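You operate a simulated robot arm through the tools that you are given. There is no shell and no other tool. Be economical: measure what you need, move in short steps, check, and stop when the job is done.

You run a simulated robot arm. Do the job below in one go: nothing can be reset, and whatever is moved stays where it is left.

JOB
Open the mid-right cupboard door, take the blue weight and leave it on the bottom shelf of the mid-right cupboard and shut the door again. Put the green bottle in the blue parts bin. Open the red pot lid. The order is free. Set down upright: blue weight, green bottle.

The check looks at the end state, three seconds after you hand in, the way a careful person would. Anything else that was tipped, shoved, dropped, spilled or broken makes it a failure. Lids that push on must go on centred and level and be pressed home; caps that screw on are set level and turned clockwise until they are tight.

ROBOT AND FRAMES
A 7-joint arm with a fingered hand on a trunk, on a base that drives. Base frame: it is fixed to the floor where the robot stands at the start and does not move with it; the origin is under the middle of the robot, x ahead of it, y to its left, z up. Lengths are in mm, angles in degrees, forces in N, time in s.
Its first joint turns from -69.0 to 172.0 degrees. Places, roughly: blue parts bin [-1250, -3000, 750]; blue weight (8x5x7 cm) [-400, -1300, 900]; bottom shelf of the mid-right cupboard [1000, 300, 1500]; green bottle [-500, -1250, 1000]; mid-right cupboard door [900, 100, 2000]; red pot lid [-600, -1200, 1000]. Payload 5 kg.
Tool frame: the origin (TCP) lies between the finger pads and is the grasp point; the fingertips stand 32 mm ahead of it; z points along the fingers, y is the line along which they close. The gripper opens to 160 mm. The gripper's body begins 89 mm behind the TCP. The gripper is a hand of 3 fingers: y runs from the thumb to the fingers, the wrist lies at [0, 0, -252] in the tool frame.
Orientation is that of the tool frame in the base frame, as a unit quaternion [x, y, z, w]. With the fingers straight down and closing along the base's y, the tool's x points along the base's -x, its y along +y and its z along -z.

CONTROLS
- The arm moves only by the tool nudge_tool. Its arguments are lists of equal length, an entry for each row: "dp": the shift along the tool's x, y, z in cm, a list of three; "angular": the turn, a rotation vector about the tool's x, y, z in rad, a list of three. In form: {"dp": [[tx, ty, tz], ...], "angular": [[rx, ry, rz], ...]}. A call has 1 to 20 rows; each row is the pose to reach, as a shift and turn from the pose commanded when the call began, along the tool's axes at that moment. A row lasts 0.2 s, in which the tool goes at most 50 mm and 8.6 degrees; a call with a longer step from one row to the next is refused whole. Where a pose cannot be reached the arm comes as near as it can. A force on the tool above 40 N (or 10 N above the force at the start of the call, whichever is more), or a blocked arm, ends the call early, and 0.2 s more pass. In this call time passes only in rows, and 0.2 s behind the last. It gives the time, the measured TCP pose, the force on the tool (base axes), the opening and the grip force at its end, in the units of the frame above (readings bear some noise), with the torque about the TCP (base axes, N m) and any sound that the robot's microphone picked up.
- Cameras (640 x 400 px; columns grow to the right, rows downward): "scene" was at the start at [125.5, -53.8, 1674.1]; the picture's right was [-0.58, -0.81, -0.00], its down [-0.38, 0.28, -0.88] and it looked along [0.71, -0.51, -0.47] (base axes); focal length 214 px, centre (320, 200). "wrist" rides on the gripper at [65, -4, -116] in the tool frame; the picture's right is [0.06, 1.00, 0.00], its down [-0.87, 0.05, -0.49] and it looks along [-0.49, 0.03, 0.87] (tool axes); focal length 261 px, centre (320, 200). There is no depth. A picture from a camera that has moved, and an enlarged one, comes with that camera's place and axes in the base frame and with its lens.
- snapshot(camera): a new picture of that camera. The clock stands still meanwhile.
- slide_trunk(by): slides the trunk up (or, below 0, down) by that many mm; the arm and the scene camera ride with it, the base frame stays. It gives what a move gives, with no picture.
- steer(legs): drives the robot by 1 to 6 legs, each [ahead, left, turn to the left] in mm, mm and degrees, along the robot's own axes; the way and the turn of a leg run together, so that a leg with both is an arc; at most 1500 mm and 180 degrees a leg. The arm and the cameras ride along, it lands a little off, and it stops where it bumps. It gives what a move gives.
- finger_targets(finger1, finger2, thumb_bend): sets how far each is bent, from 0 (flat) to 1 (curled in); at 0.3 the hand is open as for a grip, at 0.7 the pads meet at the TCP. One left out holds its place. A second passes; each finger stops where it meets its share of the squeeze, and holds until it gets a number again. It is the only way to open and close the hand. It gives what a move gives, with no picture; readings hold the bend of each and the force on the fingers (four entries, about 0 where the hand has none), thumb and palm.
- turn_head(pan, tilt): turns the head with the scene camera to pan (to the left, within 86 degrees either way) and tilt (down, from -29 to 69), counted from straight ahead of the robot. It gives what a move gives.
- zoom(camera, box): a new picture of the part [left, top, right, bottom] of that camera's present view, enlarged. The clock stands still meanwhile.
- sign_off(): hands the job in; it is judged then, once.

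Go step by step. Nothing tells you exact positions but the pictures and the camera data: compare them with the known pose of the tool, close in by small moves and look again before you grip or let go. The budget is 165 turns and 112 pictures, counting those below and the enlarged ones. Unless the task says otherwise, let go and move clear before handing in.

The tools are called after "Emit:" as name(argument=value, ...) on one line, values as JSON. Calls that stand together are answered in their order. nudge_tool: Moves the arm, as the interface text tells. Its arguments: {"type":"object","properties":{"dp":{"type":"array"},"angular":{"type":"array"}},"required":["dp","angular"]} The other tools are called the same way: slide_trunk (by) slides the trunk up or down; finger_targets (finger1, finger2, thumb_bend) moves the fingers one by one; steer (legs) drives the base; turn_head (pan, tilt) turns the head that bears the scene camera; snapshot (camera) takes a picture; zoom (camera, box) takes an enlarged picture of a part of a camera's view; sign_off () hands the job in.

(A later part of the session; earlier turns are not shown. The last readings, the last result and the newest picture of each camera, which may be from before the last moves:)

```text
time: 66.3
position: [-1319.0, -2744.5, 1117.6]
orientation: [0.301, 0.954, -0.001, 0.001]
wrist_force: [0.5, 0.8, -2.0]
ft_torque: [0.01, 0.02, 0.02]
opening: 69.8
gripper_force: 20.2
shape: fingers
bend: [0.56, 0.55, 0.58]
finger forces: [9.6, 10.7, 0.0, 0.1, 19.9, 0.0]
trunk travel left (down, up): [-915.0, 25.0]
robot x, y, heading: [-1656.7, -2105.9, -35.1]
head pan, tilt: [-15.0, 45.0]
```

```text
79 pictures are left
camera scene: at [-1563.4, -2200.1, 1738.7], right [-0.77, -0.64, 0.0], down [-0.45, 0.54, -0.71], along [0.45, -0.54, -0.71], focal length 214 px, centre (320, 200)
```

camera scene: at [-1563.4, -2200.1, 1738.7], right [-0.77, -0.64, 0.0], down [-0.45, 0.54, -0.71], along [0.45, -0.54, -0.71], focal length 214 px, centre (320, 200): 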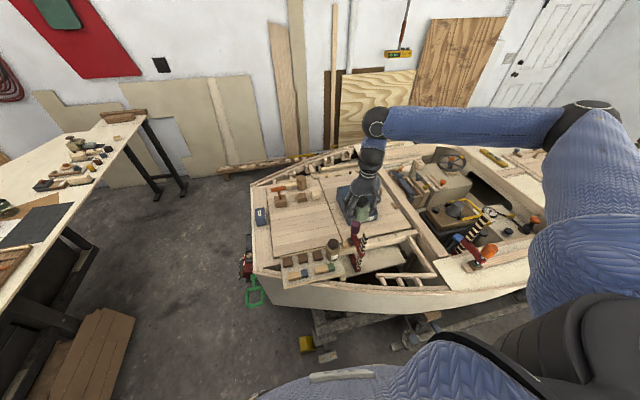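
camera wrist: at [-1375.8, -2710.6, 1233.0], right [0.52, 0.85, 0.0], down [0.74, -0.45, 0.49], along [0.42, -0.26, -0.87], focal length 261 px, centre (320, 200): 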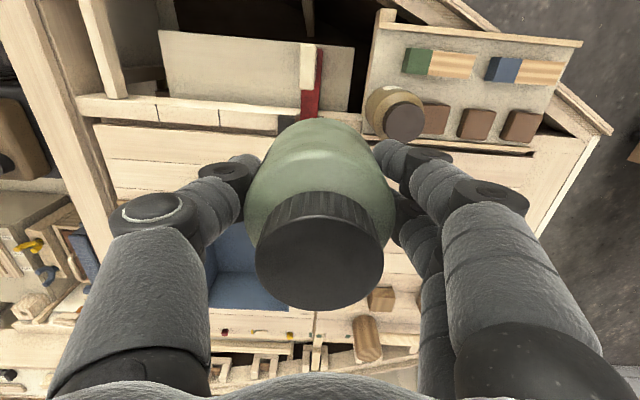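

The bin lies just beyond the hand. Zoom in.

Emit:
zoom(camera="scene", box=[310, 160, 430, 260])

Emit:
nudge_tool(dp=[[3, 0, -3], [6, 0, -5], [9, 0, -5]], angular=[[0, 0, 0], [0, 0, 0], [0, 0, 0]])

Emit:
snapshot(camera="wrist")

Emit:
zoom(camera="scene", box=[310, 160, 430, 260])

```text
4.00 times, centred on (370, 210) of scene
camera zoom: at [-1563.4, -2200.1, 1738.7], right [-0.77, -0.64, 0.0], down [-0.45, 0.54, -0.71], along [0.45, -0.54, -0.71], focal length 858 px, centre (120, 160)
```

zoom: 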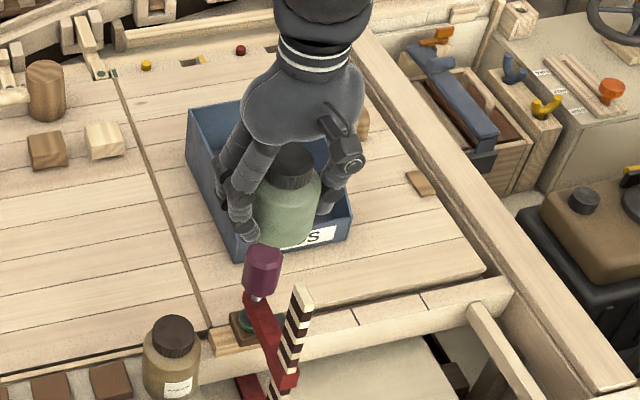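

```text
time: 67.1
position: [-1394.4, -2694.2, 1166.7]
orientation: [0.3, 0.954, -0.001, 0.0]
wrist_force: [0.3, -0.3, -1.8]
ft_torque: [-0.02, -0.03, -0.03]
opening: 69.7
gripper_force: 20.2
shape: fingers
bend: [0.56, 0.55, 0.58]
finger forces: [9.7, 10.6, 0.1, 0.0, 19.9, 0.0]
trunk travel left (down, up): [-915.0, 25.0]
robot x, y, heading: [-1658.6, -2109.6, -35.1]
head pan, tilt: [-15.0, 45.0]
```

```text
77 pictures are left
camera wrist: at [-1450.5, -2659.3, 1283.2], right [0.52, 0.85, 0.0], down [0.74, -0.45, 0.49], along [0.42, -0.26, -0.87], focal length 261 px, centre (320, 200)
```

wrist: 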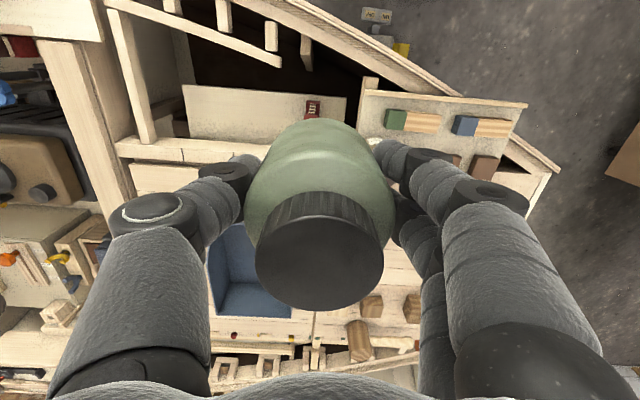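

```text
4.00 times, centred on (370, 210) of scene
camera zoom: at [-1564.4, -2200.3, 1738.6], right [-0.77, -0.64, 0.0], down [-0.45, 0.54, -0.71], along [0.46, -0.54, -0.71], focal length 858 px, centre (120, 160)
```

zoom: 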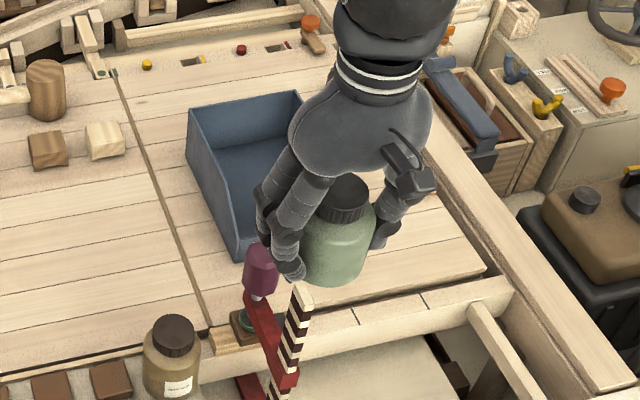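

Bin: about 196 deep × 175 wide, aligned with my heading, centre near (-1178,-2994), floor ≈795, rim ≈908. I'll drive a bit closer and to the right.

Emit:
steer(legs=[[120, -125, 0]])

Emit:
nudge_tool(dp=[[-2.5, 0, 0], [-5, 0, 0], [-7, 0, 0]], angular=[[0, 0, 0], [0, 0, 0], [0, 0, 0]])

Emit:
snapshot(camera="wrist")

Emit:
zoom(camera="scene", box=[260, 140, 420, 280])

```text
time: 68.6
position: [-1356.4, -2793.1, 1168.0]
orientation: [0.244, 0.97, -0.001, 0.001]
wrist_force: [0.4, -0.9, -2.0]
ft_torque: [0.06, 0.05, 0.02]
opening: 69.4
gripper_force: 20.2
shape: fingers
bend: [0.57, 0.55, 0.58]
finger forces: [9.6, 11.1, 0.0, 0.0, 20.3, 0.1]
trunk travel left (down, up): [-915.0, 25.0]
robot x, y, heading: [-1685.1, -2244.5, -28.3]
head pan, tilt: [-15.0, 45.0]
```

```text
time: 69.4
position: [-1291.9, -2827.8, 1166.6]
orientation: [0.245, 0.97, 0.0, -0.001]
wrist_force: [0.8, -1.0, -2.0]
ft_torque: [0.01, 0.04, -0.01]
opening: 70.0
gripper_force: 20.4
shape: fingers
bend: [0.57, 0.55, 0.58]
finger forces: [9.8, 11.0, 0.1, 0.0, 20.2, 0.0]
trunk travel left (down, up): [-915.0, 25.0]
robot x, y, heading: [-1684.7, -2243.8, -28.3]
head pan, tilt: [-15.0, 45.0]
```

```text
75 pictures are left
camera wrist: at [-1351.3, -2800.5, 1283.1], right [0.42, 0.91, 0.0], down [0.79, -0.36, 0.49], along [0.45, -0.21, -0.87], focal length 261 px, centre (320, 200)
```

wrist: 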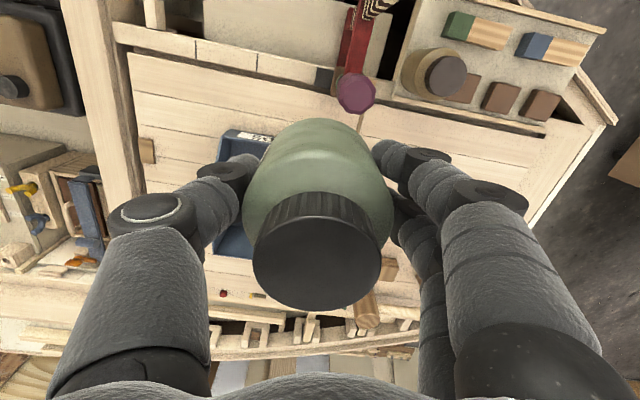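

```text
2.86 times, centred on (340, 210) of scene
camera zoom: at [-1578.8, -2323.8, 1738.5], right [-0.69, -0.73, 0.0], down [-0.51, 0.49, -0.71], along [0.51, -0.48, -0.71], focal length 613 px, centre (263, 171)
```

zoom: 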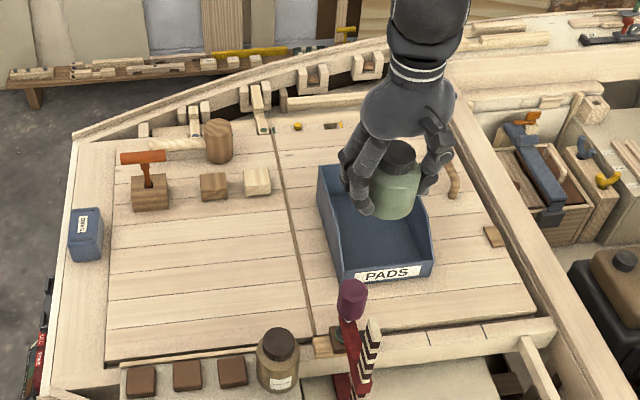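

The base nudged a skid and turned slightly, but the bin position is re-confirmed: centre ≈(-1180,-2990). Move the bottle over it.

Emit:
nudge_tool(dp=[[-3.5, -1.8, 0], [-7, -3.6, 0], [-10.5, -5.4, 0], [-14, -7.2, 0], [-17.5, -8.9, 0]], angular=[[0, 0, 0], [0, 0, 0], [0, 0, 0], [0, 0, 0], [0, 0, 0]])

Emit:
snapshot(camera="wrist")

Emit:
zoom(camera="scene", box=[260, 140, 420, 280])

```text
time: 70.6
position: [-1179.5, -2990.1, 1166.8]
orientation: [0.244, 0.97, 0.0, -0.001]
wrist_force: [-0.4, 0.4, -2.2]
ft_torque: [0.02, 0.01, 0.02]
opening: 69.8
gripper_force: 20.5
shape: fingers
bend: [0.57, 0.55, 0.58]
finger forces: [9.7, 11.1, 0.1, 0.0, 19.9, 0.0]
trunk travel left (down, up): [-915.0, 25.0]
robot x, y, heading: [-1682.8, -2247.5, -28.5]
head pan, tilt: [-15.0, 45.0]
```

```text
73 pictures are left
camera wrist: at [-1239.4, -2962.1, 1282.7], right [0.42, 0.91, 0.0], down [0.79, -0.36, 0.49], along [0.45, -0.21, -0.87], focal length 261 px, centre (320, 200)
```

wrist: 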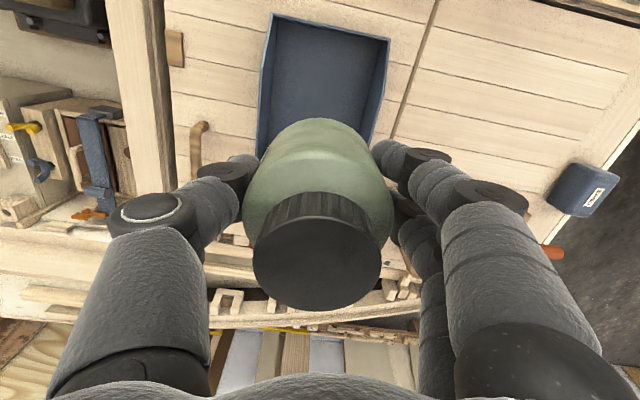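

```text
2.86 times, centred on (340, 210) of scene
camera zoom: at [-1579.1, -2324.2, 1738.5], right [-0.69, -0.73, 0.0], down [-0.51, 0.49, -0.71], along [0.51, -0.48, -0.71], focal length 613 px, centre (263, 171)
```

zoom: 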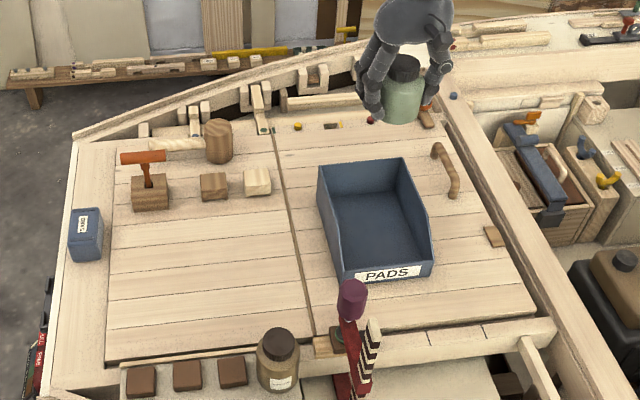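

The bin centre is confirmed under the TCP. I'll align the yaw with the bin (9°) and lower.

Emit:
nudge_tool(dp=[[0, 0, 4], [0, 0, 8.5], [0, 0, 13], [0, 0, 17.5], [0, 0, 22], [0, 0, 25]], angular=[[0, 0, 0.05], [0, 0, 0.1], [0, 0, 0.15], [0, 0, 0.15], [0, 0, 0.15], [0, 0, 0.15]])

Emit:
snapshot(camera="wrist")

Emit:
zoom(camera="scene", box=[320, 150, 400, 220])

```text
time: 72.0
position: [-1179.9, -2987.5, 915.7]
orientation: [0.317, 0.949, 0.0, 0.0]
wrist_force: [0.9, 0.2, -1.3]
ft_torque: [0.02, -0.01, -0.01]
opening: 69.7
gripper_force: 20.2
shape: fingers
bend: [0.57, 0.55, 0.58]
finger forces: [9.6, 10.9, 0.0, 0.1, 19.7, 0.0]
trunk travel left (down, up): [-915.0, 25.0]
robot x, y, heading: [-1682.5, -2241.6, -28.6]
head pan, tilt: [-15.0, 45.0]
```

```text
71 pictures are left
camera wrist: at [-1234.4, -2952.9, 1032.2], right [0.55, 0.84, 0.0], down [0.73, -0.48, 0.49], along [0.41, -0.27, -0.87], focal length 261 px, centre (320, 200)
```

wrist: 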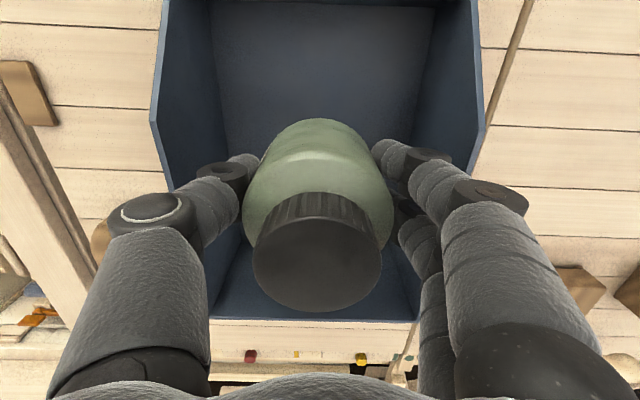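

```text
5.71 times, centred on (360, 185) of scene
camera zoom: at [-1579.3, -2324.3, 1738.6], right [-0.69, -0.73, 0.0], down [-0.51, 0.49, -0.71], along [0.51, -0.48, -0.71], focal length 1226 px, centre (91, 286)
```

zoom: 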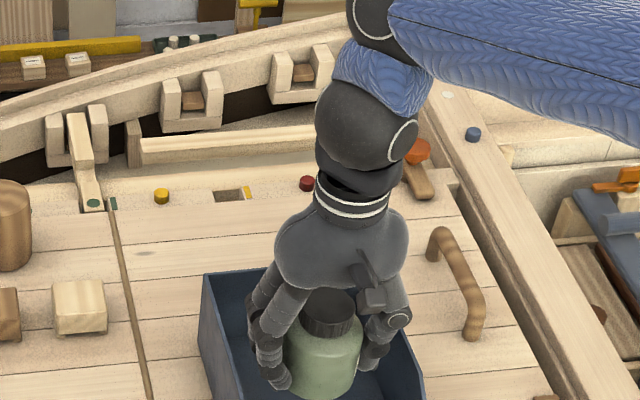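

Well centred in the bin. Lower the rest slowly.

Emit:
nudge_tool(dp=[[0, 0, 1.5], [0, 0, 3], [0, 0, 4.5], [0, 0, 5.5], [0, 0, 6.3], [0, 0, 7], [0, 0, 7.6], [0, 0, 8.2]], angular=[[0, 0, 0], [0, 0, 0], [0, 0, 0], [0, 0, 0], [0, 0, 0], [0, 0, 0], [0, 0, 0], [0, 0, 0]])

Emit:
zoom(camera="scene", box=[320, 150, 400, 220])

```text
time: 73.8
position: [-1177.5, -2988.8, 843.5]
orientation: [0.316, 0.949, 0.001, 0.004]
wrist_force: [-6.3, 3.3, 25.1]
ft_torque: [0.1, 0.16, 0.04]
opening: 69.3
gripper_force: 23.5
shape: fingers
bend: [0.59, 0.58, 0.59]
finger forces: [12.5, 11.8, 0.0, 0.1, 21.8, 0.0]
trunk travel left (down, up): [-915.0, 25.0]
robot x, y, heading: [-1682.4, -2242.4, -28.4]
head pan, tilt: [-15.0, 45.0]
stopped in row 8: the force on the tool passed its limit (the readings are from after the stop); the commanded pose is now the measured one
```

```text
5.71 times, centred on (360, 185) of scene
camera zoom: at [-1581.9, -2321.7, 1738.8], right [-0.69, -0.73, 0.0], down [-0.51, 0.48, -0.71], along [0.52, -0.49, -0.71], focal length 1226 px, centre (91, 286)
```

zoom: 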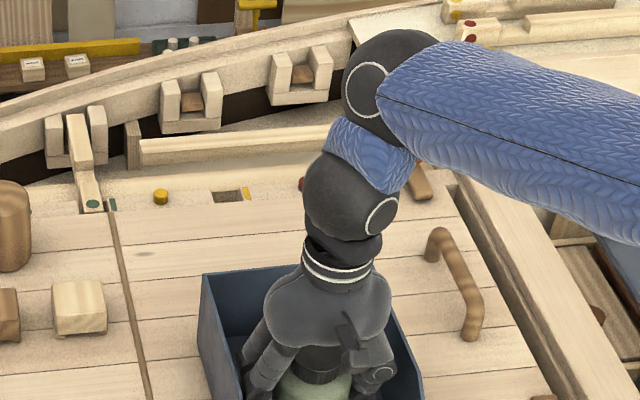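

The bottle stands on the bin floor. Ease up a couple of mm and open slightly.

Emit:
nudge_tool(dp=[[0, 0, -0.4]], angular=[[0, 0, 0]])

Emit:
finger_targets(finger1=0.52, finger2=0.52, thumb_bend=0.53)

Emit:
snapshot(camera="wrist")

```text
time: 74.2
position: [-1178.2, -2988.2, 846.2]
orientation: [0.316, 0.949, 0.001, 0.002]
wrist_force: [-1.7, 2.8, 6.6]
ft_torque: [0.12, 0.02, 0.06]
opening: 69.6
gripper_force: 20.8
shape: fingers
bend: [0.59, 0.58, 0.59]
finger forces: [10.9, 11.7, 0.0, 0.1, 20.1, 0.0]
trunk travel left (down, up): [-915.0, 25.0]
robot x, y, heading: [-1687.9, -2247.6, -28.2]
head pan, tilt: [-15.0, 45.0]
```

```text
time: 75.2
position: [-1180.5, -2989.0, 844.9]
orientation: [0.315, 0.949, 0.0, 0.001]
wrist_force: [-0.5, -0.3, 6.1]
ft_torque: [-0.19, 0.19, -0.02]
opening: 76.9
gripper_force: 3.0
shape: fingers
bend: [0.52, 0.52, 0.53]
finger forces: [0.2, 0.1, 0.0, 0.1, 6.0, 0.1]
trunk travel left (down, up): [-915.0, 25.0]
robot x, y, heading: [-1685.2, -2241.3, -28.3]
head pan, tilt: [-15.0, 45.0]
```

```text
68 pictures are left
camera wrist: at [-1234.0, -2952.9, 961.1], right [0.55, 0.84, 0.0], down [0.73, -0.48, 0.49], along [0.41, -0.27, -0.87], focal length 261 px, centre (320, 200)
```

wrist: 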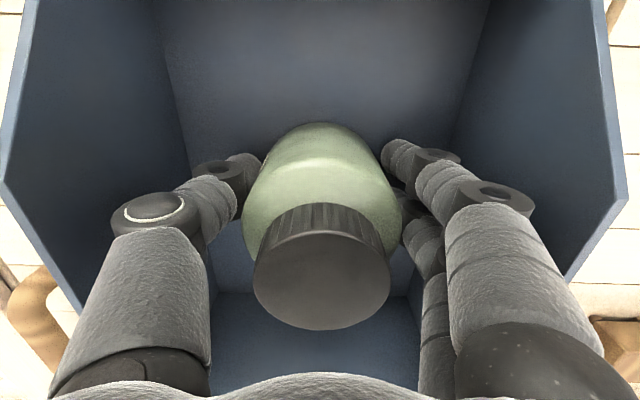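

Lots of room. Open more and withdraw upwards.

Emit:
finger_targets(finger1=0.47, finger2=0.47, thumb_bend=0.46)

Emit:
nudge_tool(dp=[[0, 0, -1], [0, 0, -3], [0, 0, -6], [0, 0, -10], [0, 0, -15], [0, 0, -20], [0, 0, -25]], angular=[[0, 0, 0], [0, 0, 0], [0, 0, 0], [0, 0, 0], [0, 0, 0], [0, 0, 0], [0, 0, 0]])

Emit:
snapshot(camera="wrist")

Emit:
zoom(camera="scene", box=[240, 140, 440, 280])

```text
time: 76.2
position: [-1179.3, -2988.7, 844.9]
orientation: [0.316, 0.949, 0.0, 0.002]
wrist_force: [0.0, -0.1, -0.6]
ft_torque: [0.0, 0.0, 0.02]
opening: 101.3
gripper_force: 0.1
shape: fingers
bend: [0.47, 0.47, 0.46]
finger forces: [0.0, 0.0, 0.1, 0.0, 0.1, 0.0]
trunk travel left (down, up): [-915.0, 25.0]
robot x, y, heading: [-1685.0, -2241.4, -28.2]
head pan, tilt: [-15.0, 45.0]
```

```text
time: 77.8
position: [-1180.9, -2987.2, 1095.6]
orientation: [0.316, 0.949, 0.0, 0.001]
wrist_force: [0.0, 0.2, 0.7]
ft_torque: [0.0, 0.01, -0.01]
opening: 101.3
gripper_force: 0.0
shape: fingers
bend: [0.47, 0.47, 0.46]
finger forces: [0.1, 0.0, 0.1, 0.0, 0.1, 0.0]
trunk travel left (down, up): [-915.0, 25.0]
robot x, y, heading: [-1688.2, -2242.0, -28.1]
head pan, tilt: [-15.0, 45.0]
```

```text
67 pictures are left
camera wrist: at [-1236.5, -2950.9, 1211.1], right [0.55, 0.84, 0.0], down [0.73, -0.48, 0.49], along [0.41, -0.27, -0.87], focal length 261 px, centre (320, 200)
```

wrist: 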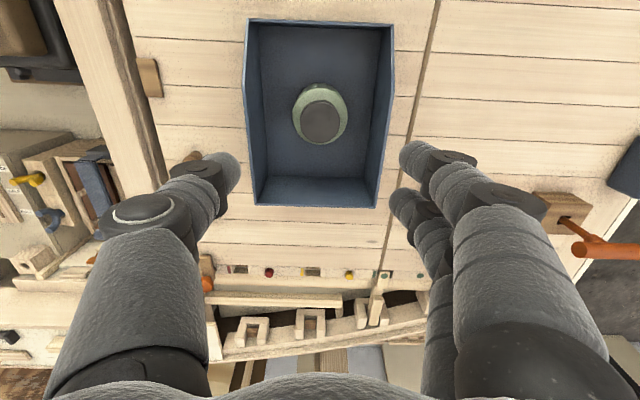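

```text
2.86 times, centred on (340, 210) of scene
camera zoom: at [-1580.7, -2321.6, 1738.6], right [-0.69, -0.73, 0.0], down [-0.51, 0.48, -0.71], along [0.51, -0.49, -0.71], focal length 613 px, centre (263, 171)
```

zoom: 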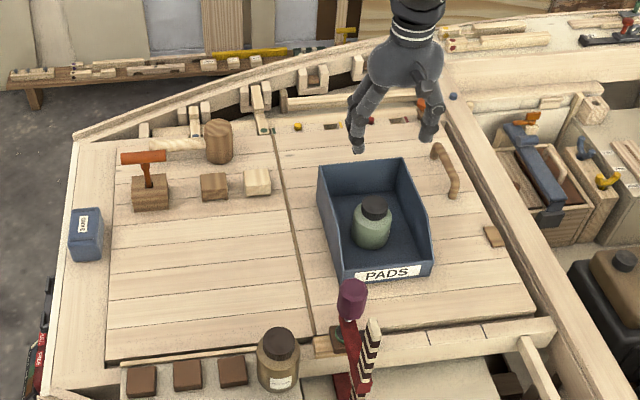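

The bottle stands upright in the bin. Next: retract the hand, then drive round to the cupboard to open the door before fetching the weight.

Emit:
nudge_tool(dp=[[3.2, 1.3, -1], [6.5, 2.6, -2], [9.7, 4, -3], [13, 5.3, -3], [16.2, 6.6, -3]], angular=[[0, 0, -0.03], [0, 0, -0.06], [0, 0, -0.09], [0, 0, -0.12], [0, 0, -0.15]])

Emit:
steer(legs=[[-603, 508, 0], [0, 0, -7], [-698, 976, 0], [462, 737, 0]])

```text
time: 79.0
position: [-1272.3, -2838.7, 1124.0]
orientation: [0.243, 0.97, 0.001, 0.001]
wrist_force: [-0.6, -0.7, 0.5]
ft_torque: [0.02, 0.01, 0.0]
opening: 101.4
gripper_force: 0.1
shape: fingers
bend: [0.47, 0.47, 0.46]
finger forces: [0.0, 0.1, 0.1, 0.0, 0.0, 0.0]
trunk travel left (down, up): [-915.0, 25.0]
robot x, y, heading: [-1685.7, -2245.7, -28.7]
head pan, tilt: [-15.0, 45.0]
```

```text
time: 93.7
position: [-827.9, -612.4, 1124.9]
orientation: [0.305, 0.952, 0.0, 0.002]
wrist_force: [-0.2, -0.4, 0.0]
ft_torque: [-0.03, 0.0, 0.01]
opening: 101.0
gripper_force: 0.0
shape: fingers
bend: [0.47, 0.47, 0.46]
finger forces: [0.0, 0.0, 0.0, 0.1, 0.0, 0.1]
trunk travel left (down, up): [-915.0, 25.0]
robot x, y, heading: [-1164.5, 34.3, -35.5]
head pan, tilt: [-15.0, 45.0]
```

At open floor. Turn toward the cupboards, and bring the hand up to a horizontal, forward-pointing pose at handle height.

Emit:
nudge_tool(dp=[[0.5, 0, -4], [1, 0, -8], [1.5, 0, -12], [2, 0, -16], [2.5, 0, -20], [3, 0, -24], [3.5, 0, -28], [4, 0, -32], [4.5, 0, -36], [5, 0, -39], [5, 0, -42], [5, 0, -45]], angular=[[0, -0.131, 0], [0, -0.262, 0], [0, -0.393, 0], [0, -0.524, 0], [0, -0.654, 0], [0, -0.785, 0], [0, -0.916, 0], [0, -1.047, 0], [0, -1.178, 0], [0, -1.309, 0], [0, -1.44, 0], [0, -1.571, 0]])

```text
time: 96.3
position: [-819.5, -681.7, 1614.0]
orientation: [0.215, 0.671, -0.216, 0.676]
wrist_force: [0.6, 0.6, 0.0]
ft_torque: [-0.03, -0.02, -0.05]
opening: 101.4
gripper_force: 0.0
shape: fingers
bend: [0.47, 0.47, 0.46]
finger forces: [0.0, 0.0, 0.0, 0.0, 0.0, 0.0]
out of reach, approached as far as the arm can: row 6, 7, 8, 9, 10, 11, 12
trunk travel left (down, up): [-915.0, 25.0]
robot x, y, heading: [-1161.4, 32.1, -35.7]
head pan, tilt: [-15.0, 45.0]
```

The hand is horizontal at z≈1614. Now drive to in front of the mid-right door and turn to face it.

Emit:
steer(legs=[[683, 526, 0], [749, -128, 0], [0, 0, 88.7]])

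Emit:
turn_head(pan=-10, tilt=5)

Emit:
snapshot(camera="scene")

Emit:
snapshot(camera="wrist")

```text
time: 108.3
position: [953.9, -143.4, 1609.6]
orientation: [-0.315, 0.632, 0.318, 0.634]
wrist_force: [-0.8, 1.0, 0.4]
ft_torque: [0.01, 0.0, 0.01]
opening: 101.3
gripper_force: 0.1
shape: fingers
bend: [0.47, 0.47, 0.46]
finger forces: [0.0, 0.0, 0.0, 0.1, 0.1, 0.0]
trunk travel left (down, up): [-915.0, 25.0]
robot x, y, heading: [230.6, -471.2, 53.0]
head pan, tilt: [-15.0, 45.0]
```

```text
time: 109.3
position: [953.7, -145.0, 1611.1]
orientation: [-0.314, 0.632, 0.317, 0.634]
wrist_force: [0.1, -0.3, 0.4]
ft_torque: [-0.05, -0.01, 0.01]
opening: 101.4
gripper_force: 0.1
shape: fingers
bend: [0.47, 0.47, 0.46]
finger forces: [0.0, 0.0, 0.0, 0.0, 0.1, 0.1]
trunk travel left (down, up): [-915.0, 25.0]
robot x, y, heading: [230.8, -467.0, 52.8]
head pan, tilt: [-10.0, 5.0]
```

```text
65 pictures are left
camera scene: at [331.6, -367.9, 1801.6], right [0.68, -0.73, 0.0], down [-0.06, -0.06, -1.0], along [0.73, 0.68, -0.09], focal length 214 px, centre (320, 200)
```

scene: 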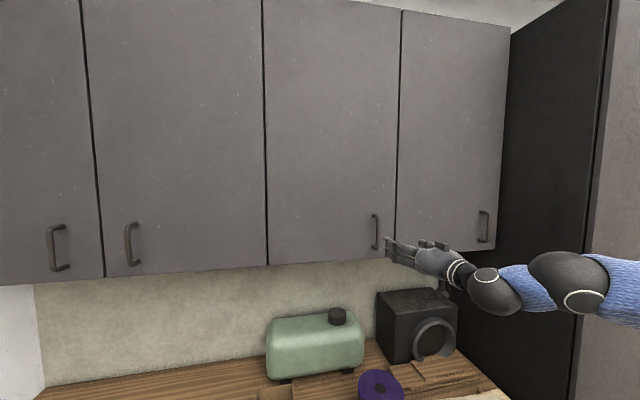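

```text
64 pictures are left
camera wrist: at [887.0, -238.3, 1545.3], right [-0.8, 0.6, -0.06], down [-0.34, -0.36, 0.87], along [0.5, 0.71, 0.49], focal length 261 px, centre (320, 200)
```

wrist: 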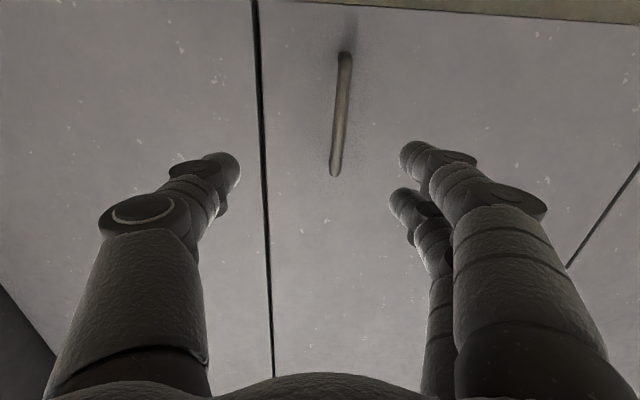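

The handle spans z≈1545–1680 at (1049,20), 188 mm ahead and 23 mm left of the TCP. I'll approach partway with the arm and re-check.

Emit:
nudge_tool(dp=[[0, 0.6, 3], [0, 1.2, 6], [0, 1.8, 9], [0, 2.3, 11]], angular=[[0, 0, 0], [0, 0, 0], [0, 0, 0], [0, 0, 0]])

Emit:
snapshot(camera="wrist")

Emit:
turn_head(pan=-10, tilt=45)

Emit:
snapshot(camera="scene")

```text
time: 110.5
position: [998.5, -48.1, 1660.5]
orientation: [-0.303, 0.611, 0.327, 0.654]
wrist_force: [1.3, -0.4, -0.4]
ft_torque: [0.02, -0.06, 0.03]
opening: 101.6
gripper_force: 0.1
shape: fingers
bend: [0.47, 0.47, 0.46]
finger forces: [0.1, 0.0, 0.1, 0.0, 0.1, 0.0]
trunk travel left (down, up): [-915.0, 25.0]
robot x, y, heading: [234.9, -470.8, 52.7]
head pan, tilt: [-10.0, 5.0]
stopped in row 4: the arm was blocked; the commanded pose is now the measured one
```

```text
63 pictures are left
camera wrist: at [935.3, -138.3, 1586.6], right [-0.8, 0.6, -0.06], down [-0.37, -0.41, 0.83], along [0.48, 0.68, 0.55], focal length 261 px, centre (320, 200)
```

wrist: 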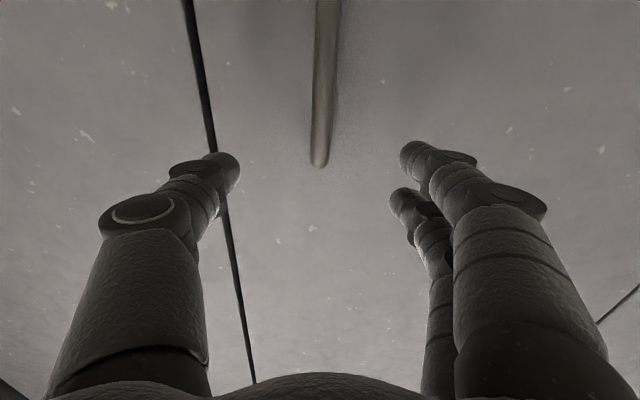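

```text
time: 111.6
position: [997.8, -47.5, 1660.4]
orientation: [-0.304, 0.61, 0.327, 0.654]
wrist_force: [0.2, 0.2, 0.2]
ft_torque: [-0.04, 0.0, 0.05]
opening: 101.3
gripper_force: 0.1
shape: fingers
bend: [0.47, 0.47, 0.46]
finger forces: [0.1, 0.0, 0.0, 0.1, 0.1, 0.1]
trunk travel left (down, up): [-915.0, 25.0]
robot x, y, heading: [231.3, -465.6, 53.1]
head pan, tilt: [-10.0, 45.0]
```

```text
62 pictures are left
camera scene: at [324.4, -375.0, 1738.7], right [0.68, -0.73, 0.0], down [-0.52, -0.48, -0.71], along [0.52, 0.48, -0.71], focal length 214 px, centre (320, 200)
```

scene: 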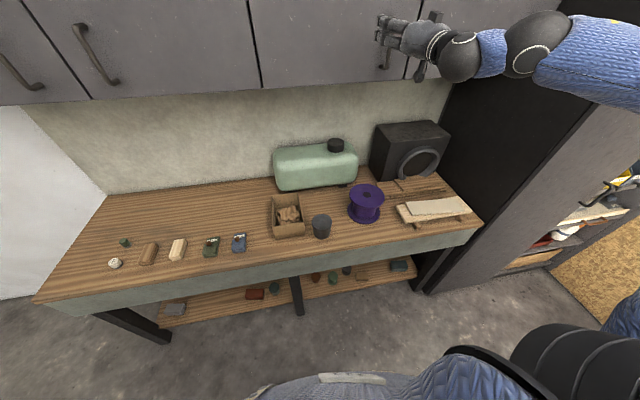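

The arm is near its reach limit here; the counter edge is still ~580+ mm ahead of the base, so I'll pull the hand back level and drive closer.

Emit:
nudge_tool(dp=[[1, 0, -3], [2, 0, -6], [3.5, 0, -9], [5, 0, -10]], angular=[[0, 0.02, 0], [0, 0.04, 0], [0, 0.06, 0], [0, 0.071, 0]])

Emit:
steer(legs=[[120, 0, 0]])

Emit:
snapshot(camera="wrist")

```text
time: 112.6
position: [942.8, -122.8, 1603.3]
orientation: [-0.315, 0.633, 0.316, 0.632]
wrist_force: [-0.3, 0.8, -0.7]
ft_torque: [0.01, -0.05, -0.01]
opening: 101.7
gripper_force: 0.1
shape: fingers
bend: [0.47, 0.47, 0.46]
finger forces: [0.0, 0.1, 0.0, 0.0, 0.0, 0.0]
out of reach, approached as far as the arm can: row 4
trunk travel left (down, up): [-915.0, 25.0]
robot x, y, heading: [231.2, -470.0, 53.1]
head pan, tilt: [-10.0, 45.0]
```

```text
time: 113.8
position: [1013.2, -24.7, 1602.3]
orientation: [-0.316, 0.633, 0.317, 0.632]
wrist_force: [-1.0, 0.5, -0.4]
ft_torque: [-0.01, -0.02, 0.02]
opening: 101.4
gripper_force: 0.2
shape: fingers
bend: [0.47, 0.47, 0.46]
finger forces: [0.1, 0.0, 0.1, 0.1, 0.0, 0.0]
trunk travel left (down, up): [-915.0, 25.0]
robot x, y, heading: [302.0, -381.1, 53.0]
head pan, tilt: [-10.0, 45.0]
```

```text
61 pictures are left
camera wrist: at [947.1, -120.4, 1538.6], right [-0.8, 0.6, -0.06], down [-0.34, -0.36, 0.87], along [0.5, 0.71, 0.49], focal length 261 px, centre (320, 200)
```

wrist: 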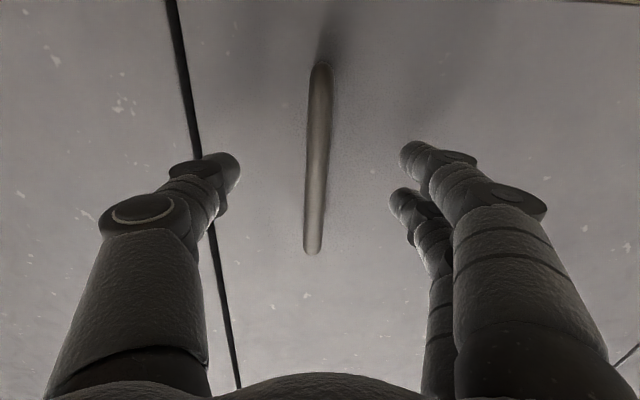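

The handle is centred, about 57 mm ahead. Move in by arm.

Emit:
nudge_tool(dp=[[0, -0.1, 1.5], [0, -0.2, 3], [0, -0.2, 4.5]], angular=[[0, 0, 0], [0, 0, 0], [0, 0, 0]])

Emit:
snapshot(camera="wrist")

```text
time: 114.6
position: [1036.3, 1.1, 1603.8]
orientation: [-0.317, 0.632, 0.318, 0.632]
wrist_force: [-4.0, -7.2, 0.2]
ft_torque: [0.01, 0.05, 0.52]
opening: 101.6
gripper_force: 4.7
shape: fingers
bend: [0.47, 0.47, 0.46]
finger forces: [5.2, 3.7, 0.1, 0.1, 0.1, 0.0]
trunk travel left (down, up): [-915.0, 25.0]
robot x, y, heading: [308.9, -376.6, 53.1]
head pan, tilt: [-10.0, 45.0]
stopped in row 3: the force on the tool passed its limit (the readings are from after the stop); the commanded pose is now the measured one
```

```text
60 pictures are left
camera wrist: at [968.9, -93.6, 1538.6], right [-0.8, 0.6, -0.06], down [-0.34, -0.36, 0.87], along [0.5, 0.72, 0.49], focal length 261 px, centre (320, 200)
```

wrist: 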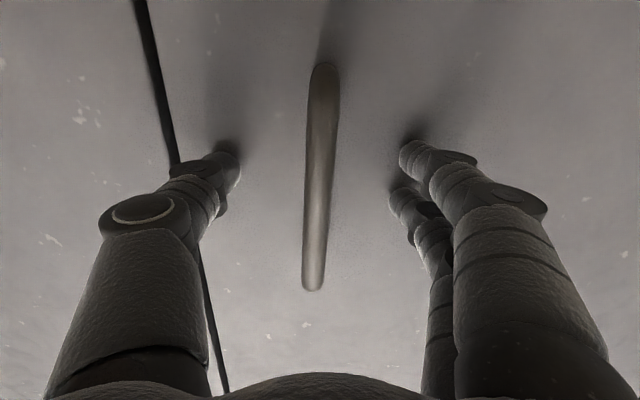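

Fingertips touch the door with the bar between them. Back off a few mm and close on the bar.

Emit:
nudge_tool(dp=[[0, 0, -0.5]], angular=[[0, 0, 0]])

Emit:
finger_targets(finger1=0.75, finger2=0.75, thumb_bend=0.75)

Emit:
snapshot(camera="wrist")

```text
time: 115.0
position: [1032.5, -2.3, 1603.0]
orientation: [-0.317, 0.632, 0.317, 0.632]
wrist_force: [0.2, 0.0, -0.4]
ft_torque: [0.01, 0.0, 0.01]
opening: 101.7
gripper_force: 0.0
shape: fingers
bend: [0.47, 0.47, 0.46]
finger forces: [0.0, 0.0, 0.0, 0.0, 0.0, 0.0]
trunk travel left (down, up): [-915.0, 25.0]
robot x, y, heading: [300.5, -371.9, 53.2]
head pan, tilt: [-10.0, 45.0]
```

```text
time: 116.0
position: [1032.7, -2.2, 1602.6]
orientation: [-0.316, 0.633, 0.318, 0.632]
wrist_force: [3.2, 1.3, -0.1]
ft_torque: [0.01, -0.03, 0.01]
opening: 4.6
gripper_force: 3.6
shape: fingers
bend: [0.74, 0.74, 0.73]
finger forces: [0.0, 0.0, 0.0, 0.0, 6.6, 0.0]
trunk travel left (down, up): [-915.0, 25.0]
robot x, y, heading: [304.9, -374.5, 53.2]
head pan, tilt: [-10.0, 45.0]
```

```text
59 pictures are left
camera wrist: at [967.0, -96.7, 1538.0], right [-0.8, 0.6, -0.06], down [-0.34, -0.36, 0.87], along [0.5, 0.72, 0.49], focal length 261 px, centre (320, 200)
```

wrist: 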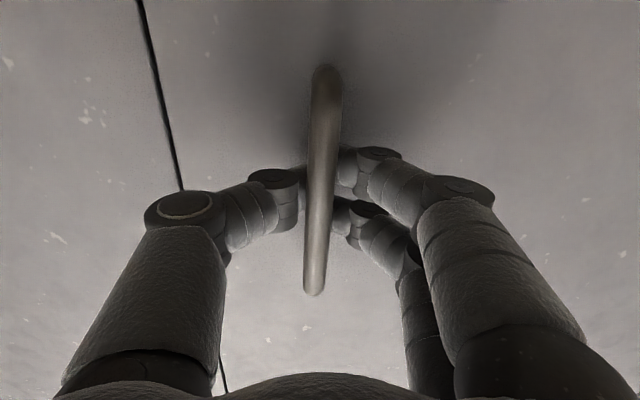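

The fingers hook behind the bar. Pull the door by driving back along the arc (hinge ≈400 mm left).

Emit:
steer(legs=[[-70, 6, 0], [-67, 18, 0], [-63, 30, 0]])

Emit:
turn_head(pan=-5, tilt=5)

Emit:
snapshot(camera="scene")

```text
time: 118.2
position: [866.8, -118.7, 1601.8]
orientation: [-0.323, 0.63, 0.32, 0.63]
wrist_force: [-4.7, 9.6, -7.3]
ft_torque: [-0.16, -0.1, -0.24]
opening: 4.8
gripper_force: 5.4
shape: fingers
bend: [0.73, 0.73, 0.75]
finger forces: [4.1, 7.1, 0.1, 0.0, 0.0, 0.0]
trunk travel left (down, up): [-915.0, 25.0]
robot x, y, heading: [150.9, -495.7, 53.4]
head pan, tilt: [-10.0, 45.0]
stopped in leg 3: the force on the tool passed its limit (the readings are from after the stop); the commanded pose is now the measured one
```

```text
time: 119.3
position: [874.6, -118.8, 1600.8]
orientation: [-0.322, 0.631, 0.32, 0.629]
wrist_force: [-4.9, 15.3, 7.0]
ft_torque: [0.11, 0.17, -0.27]
opening: 4.7
gripper_force: 10.0
shape: fingers
bend: [0.73, 0.73, 0.75]
finger forces: [10.2, 10.0, 0.0, 0.1, 0.0, 0.0]
trunk travel left (down, up): [-915.0, 25.0]
robot x, y, heading: [149.4, -496.2, 53.1]
head pan, tilt: [-5.0, 5.0]
```

```text
58 pictures are left
camera scene: at [243.0, -386.3, 1801.6], right [0.75, -0.67, 0.0], down [-0.06, -0.07, -1.0], along [0.66, 0.74, -0.09], focal length 214 px, centre (320, 200)
```

scene: 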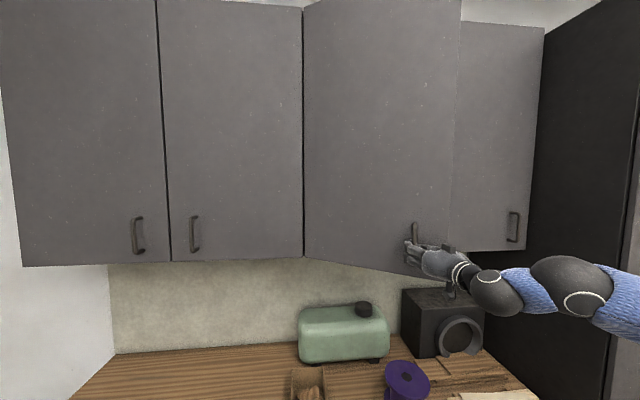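

The door is about 28° open. Continue a bit further along the arc.

Emit:
steer(legs=[[-30, 35, 0], [-38, 38, 0], [-34, 42, 0]])

Emit:
snapshot(camera="wrist")

```text
time: 121.3
position: [728.1, -132.5, 1596.4]
orientation: [-0.32, 0.633, 0.319, 0.628]
wrist_force: [0.6, 8.5, -6.9]
ft_torque: [0.01, -0.04, -0.03]
opening: 4.0
gripper_force: 6.1
shape: fingers
bend: [0.73, 0.73, 0.74]
finger forces: [7.0, 6.4, 0.0, 0.0, 0.0, 0.0]
trunk travel left (down, up): [-915.0, 25.0]
robot x, y, heading: [-1.5, -507.5, 53.4]
head pan, tilt: [-5.0, 5.0]
```

```text
57 pictures are left
camera wrist: at [662.6, -228.0, 1532.9], right [-0.81, 0.59, -0.06], down [-0.33, -0.36, 0.87], along [0.49, 0.72, 0.48], focal length 261 px, centre (320, 200)
```

wrist: 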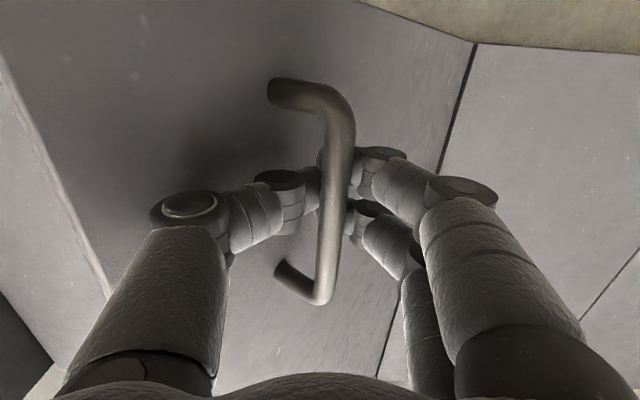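

The door is about 56° open. Release the handle and back the hand out.

Emit:
finger_targets(finger1=0.4, finger2=0.4, thumb_bend=0.55)

Emit:
snapshot(camera="wrist")

```text
time: 122.3
position: [725.8, -132.4, 1597.9]
orientation: [-0.321, 0.633, 0.319, 0.628]
wrist_force: [1.2, 0.5, 0.4]
ft_torque: [0.03, -0.02, 0.03]
opening: 96.6
gripper_force: 0.0
shape: fingers
bend: [0.4, 0.4, 0.55]
finger forces: [0.1, 0.0, 0.0, 0.0, 0.0, 0.1]
trunk travel left (down, up): [-915.0, 25.0]
robot x, y, heading: [0.1, -508.7, 53.1]
head pan, tilt: [-5.0, 5.0]
```

```text
56 pictures are left
camera wrist: at [660.5, -229.1, 1534.2], right [-0.81, 0.59, -0.06], down [-0.33, -0.36, 0.87], along [0.49, 0.72, 0.48], focal length 261 px, centre (320, 200)
```

wrist: 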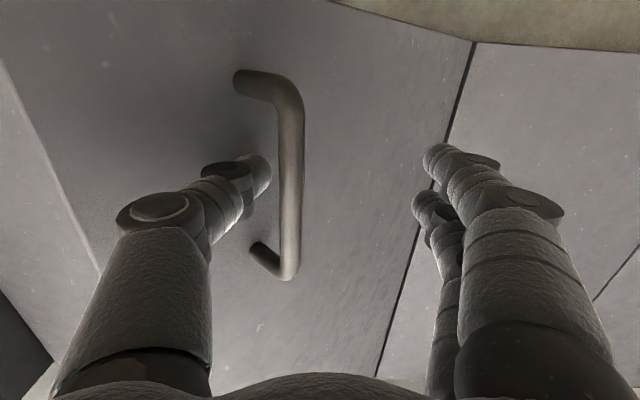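

Clear of the bar. Drive back, to the right of the door edge, then forward so the hand is behind the door.

Emit:
steer(legs=[[-220, 0, 0], [0, -190, 0]])

Emit:
snapshot(camera="scene")

```text
time: 123.6
position: [784.0, -401.3, 1819.5]
orientation: [-0.141, 0.593, 0.282, 0.741]
wrist_force: [-3.1, -3.9, 2.7]
ft_torque: [-0.22, 0.31, 0.14]
opening: 97.4
gripper_force: 0.0
shape: fingers
bend: [0.4, 0.4, 0.55]
finger forces: [0.0, 0.1, 0.0, 0.1, 0.1, 0.0]
trunk travel left (down, up): [-915.0, 25.0]
robot x, y, heading: [-60.6, -600.0, 54.2]
head pan, tilt: [-5.0, 5.0]
stopped in leg 1: the robot was blocked; the commanded pose is now the measured one
```

```text
55 pictures are left
camera scene: at [143.0, -331.4, 1796.0], right [0.76, -0.65, 0.01], down [-0.12, -0.15, -0.98], along [0.64, 0.74, -0.19], focal length 214 px, centre (320, 200)
```

scene: 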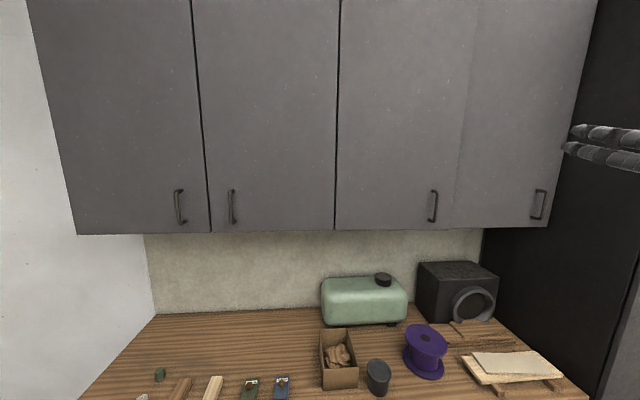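

The base was blocked going back (I likely reached the bench behind me) and the robot looks tilted. Let me check the present state before moving.

Emit:
turn_head(pan=-85, tilt=40)

Emit:
snapshot(camera="scene")

```text
time: 125.1
position: [806.4, -369.7, 1801.6]
orientation: [-0.149, 0.602, 0.28, 0.733]
wrist_force: [-0.7, -0.3, 0.5]
ft_torque: [-0.01, 0.03, -0.01]
opening: 97.3
gripper_force: 0.0
shape: fingers
bend: [0.4, 0.4, 0.55]
finger forces: [0.0, 0.0, 0.1, 0.0, 0.0, 0.0]
trunk travel left (down, up): [-915.0, 25.0]
robot x, y, heading: [-61.5, -606.0, 54.4]
head pan, tilt: [-85.0, 40.0]
```

```text
54 pictures are left
camera scene: at [174.8, -426.7, 1745.0], right [-0.5, -0.85, 0.13], down [-0.61, 0.25, -0.75], along [0.61, -0.46, -0.65], focal length 214 px, centre (320, 200)
```

scene: 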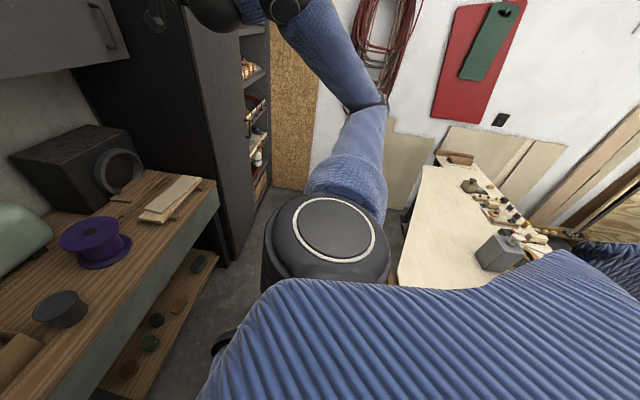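

The robot is tilted about 7°, its rear apparently caught on the bench frame. Drive gently forward to get off.

Emit:
steer(legs=[[80, 0, 0]])

Emit:
turn_head(pan=-5, tilt=5)

Emit:
snapshot(camera="scene")

```text
time: 125.8
position: [686.5, -681.0, 1914.0]
orientation: [0.028, 0.512, 0.317, 0.798]
wrist_force: [-0.4, 0.1, 0.8]
ft_torque: [-0.01, 0.12, 0.01]
opening: 97.5
gripper_force: 0.2
shape: fingers
bend: [0.4, 0.4, 0.55]
finger forces: [0.0, 0.0, 0.0, 0.0, 0.0, 0.0]
trunk travel left (down, up): [-915.0, 25.0]
robot x, y, heading: [-39.0, -591.6, 54.2]
head pan, tilt: [-85.0, 40.0]
stopped in leg 1: the robot was blocked; the commanded pose is now the measured one
```

```text
time: 127.4
position: [690.7, -673.7, 1913.2]
orientation: [0.025, 0.514, 0.317, 0.797]
wrist_force: [-0.4, 0.9, 0.5]
ft_torque: [-0.01, 0.04, -0.02]
opening: 97.4
gripper_force: 0.1
shape: fingers
bend: [0.4, 0.4, 0.55]
finger forces: [0.1, 0.1, 0.0, 0.0, 0.0, 0.0]
trunk travel left (down, up): [-915.0, 25.0]
robot x, y, heading: [-44.0, -594.9, 54.3]
head pan, tilt: [-5.0, 5.0]
```

```text
53 pictures are left
camera scene: at [156.7, -333.5, 1794.1], right [0.76, -0.65, 0.01], down [-0.12, -0.15, -0.98], along [0.64, 0.74, -0.19], focal length 214 px, centre (320, 200)
```

scene: 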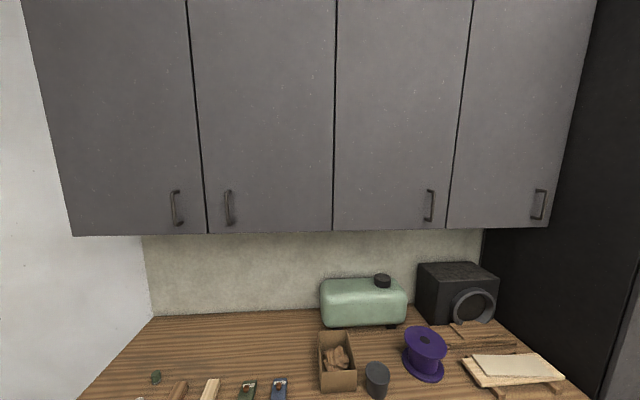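

Still tilted, the door has swung shut. Look down on both sides to see what is holding the base.

Emit:
turn_head(pan=-86, tilt=69)

Emit:
snapshot(camera="scene")

Emit:
turn_head(pan=60, tilt=60)

Emit:
snapshot(camera="scene")

```text
time: 128.9
position: [691.7, -672.3, 1912.9]
orientation: [0.026, 0.514, 0.316, 0.797]
wrist_force: [0.7, 0.5, -1.4]
ft_torque: [-0.07, -0.02, -0.01]
opening: 97.1
gripper_force: 0.0
shape: fingers
bend: [0.4, 0.4, 0.55]
finger forces: [0.0, 0.1, 0.0, 0.1, 0.0, 0.0]
trunk travel left (down, up): [-915.0, 25.0]
robot x, y, heading: [-44.1, -593.7, 54.2]
head pan, tilt: [-85.9, 68.8]
```

```text
52 pictures are left
camera scene: at [139.7, -438.9, 1711.6], right [-0.52, -0.85, 0.1], down [-0.82, 0.46, -0.35], along [0.25, -0.27, -0.93], focal length 214 px, centre (320, 200)
```

scene: 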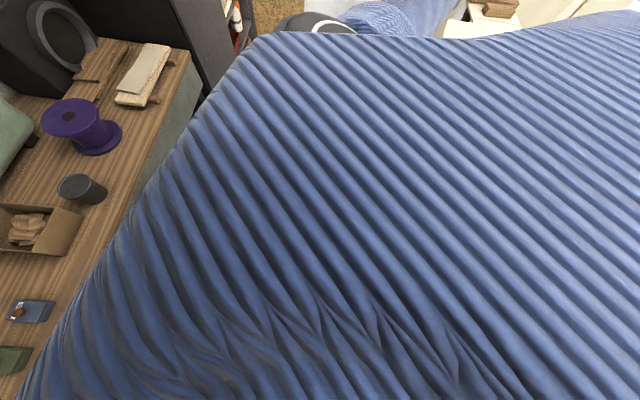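

```text
time: 131.2
position: [691.7, -671.5, 1912.0]
orientation: [0.027, 0.515, 0.315, 0.797]
wrist_force: [0.5, 0.2, 0.1]
ft_torque: [0.0, 0.03, -0.03]
opening: 97.1
gripper_force: 0.0
shape: fingers
bend: [0.4, 0.4, 0.55]
finger forces: [0.1, 0.0, 0.0, 0.0, 0.0, 0.0]
trunk travel left (down, up): [-915.0, 25.0]
robot x, y, heading: [-43.8, -592.1, 54.3]
head pan, tilt: [60.0, 60.0]
```

```text
51 pictures are left
camera scene: at [65.5, -347.7, 1717.9], right [0.91, 0.41, -0.09], down [0.33, -0.83, -0.45], along [-0.26, 0.38, -0.89], focal length 214 px, centre (320, 200)
```

scene: 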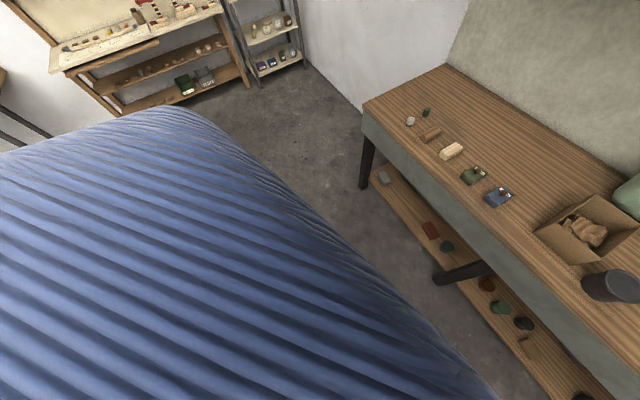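

Nothing visible in front. Try again to roll forward off whatever lifts the rear.

Emit:
steer(legs=[[150, 0, 0]])

```text
time: 131.9
position: [494.8, -978.1, 1904.2]
orientation: [0.144, 0.386, 0.321, 0.853]
wrist_force: [-0.9, 0.6, 1.2]
ft_torque: [0.03, 0.13, -0.06]
opening: 97.3
gripper_force: 0.0
shape: fingers
bend: [0.4, 0.4, 0.55]
finger forces: [0.1, 0.1, 0.0, 0.0, 0.1, 0.0]
trunk travel left (down, up): [-915.0, 25.0]
robot x, y, heading: [-23.0, -580.7, 54.6]
head pan, tilt: [60.0, 60.0]
stopped in leg 1: the robot was blocked; the commanded pose is now the measured one
```

Emit:
turn_head(pan=-80, tilt=15)

Emit:
snapshot(camera="scene")

```text
time: 134.2
position: [498.3, -971.2, 1907.9]
orientation: [0.142, 0.39, 0.318, 0.852]
wrist_force: [0.0, 0.0, 0.8]
ft_torque: [-0.01, -0.01, -0.02]
opening: 97.4
gripper_force: 0.1
shape: fingers
bend: [0.4, 0.4, 0.55]
finger forces: [0.0, 0.0, 0.0, 0.1, 0.1, 0.1]
trunk travel left (down, up): [-915.0, 25.0]
robot x, y, heading: [-23.7, -579.8, 54.4]
head pan, tilt: [-80.0, 15.0]
```

```text
50 pictures are left
camera scene: at [173.4, -466.9, 1787.0], right [-0.43, -0.9, 0.08], down [-0.28, 0.05, -0.96], along [0.86, -0.44, -0.27], focal length 214 px, centre (320, 200)
```

scene: 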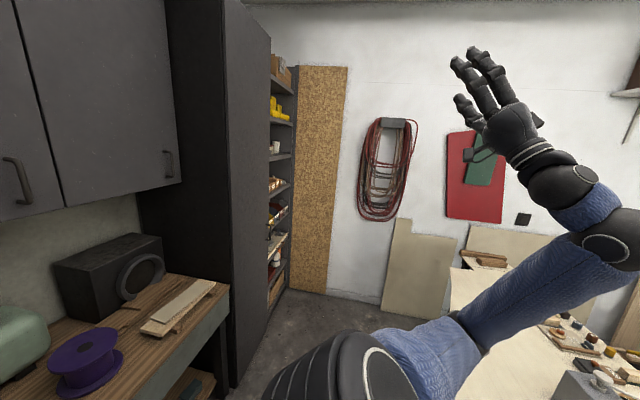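

The tilt is shrinking (about 4.6° now), so it is coming off. Keep rolling forward.

Emit:
steer(legs=[[120, 60, 0]])

Emit:
steer(legs=[[120, 60, 0]])

Emit:
snapshot(camera="scene")

```text
time: 134.9
position: [325.6, -1165.4, 1856.0]
orientation: [0.165, 0.322, 0.336, 0.87]
wrist_force: [0.2, -0.2, 0.9]
ft_torque: [-0.06, 0.03, 0.06]
opening: 97.5
gripper_force: 0.0
shape: fingers
bend: [0.4, 0.4, 0.55]
finger forces: [0.0, 0.1, 0.1, 0.0, 0.0, 0.0]
trunk travel left (down, up): [-915.0, 25.0]
robot x, y, heading: [-13.2, -566.7, 54.0]
head pan, tilt: [-80.0, 15.0]
stopped in leg 1: the robot was blocked; the commanded pose is now the measured one
```

```text
time: 135.6
position: [224.9, -1294.3, 1806.3]
orientation: [0.189, 0.277, 0.353, 0.873]
wrist_force: [-2.0, 0.2, 1.5]
ft_torque: [0.01, 0.15, 0.03]
opening: 97.5
gripper_force: 0.2
shape: fingers
bend: [0.4, 0.4, 0.55]
finger forces: [0.0, 0.1, 0.0, 0.1, 0.1, 0.1]
trunk travel left (down, up): [-915.0, 25.0]
robot x, y, heading: [-2.7, -552.5, 54.1]
head pan, tilt: [-80.0, 15.0]
stopped in leg 1: the robot was blocked; the commanded pose is now the measured one
```

```text
49 pictures are left
camera scene: at [145.9, -508.4, 1787.6], right [-0.44, -0.9, 0.03], down [-0.25, 0.09, -0.96], along [0.86, -0.43, -0.26], focal length 214 px, centre (320, 200)
```

scene: 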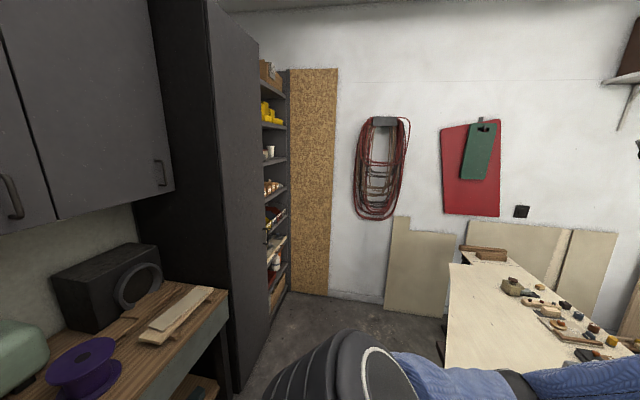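

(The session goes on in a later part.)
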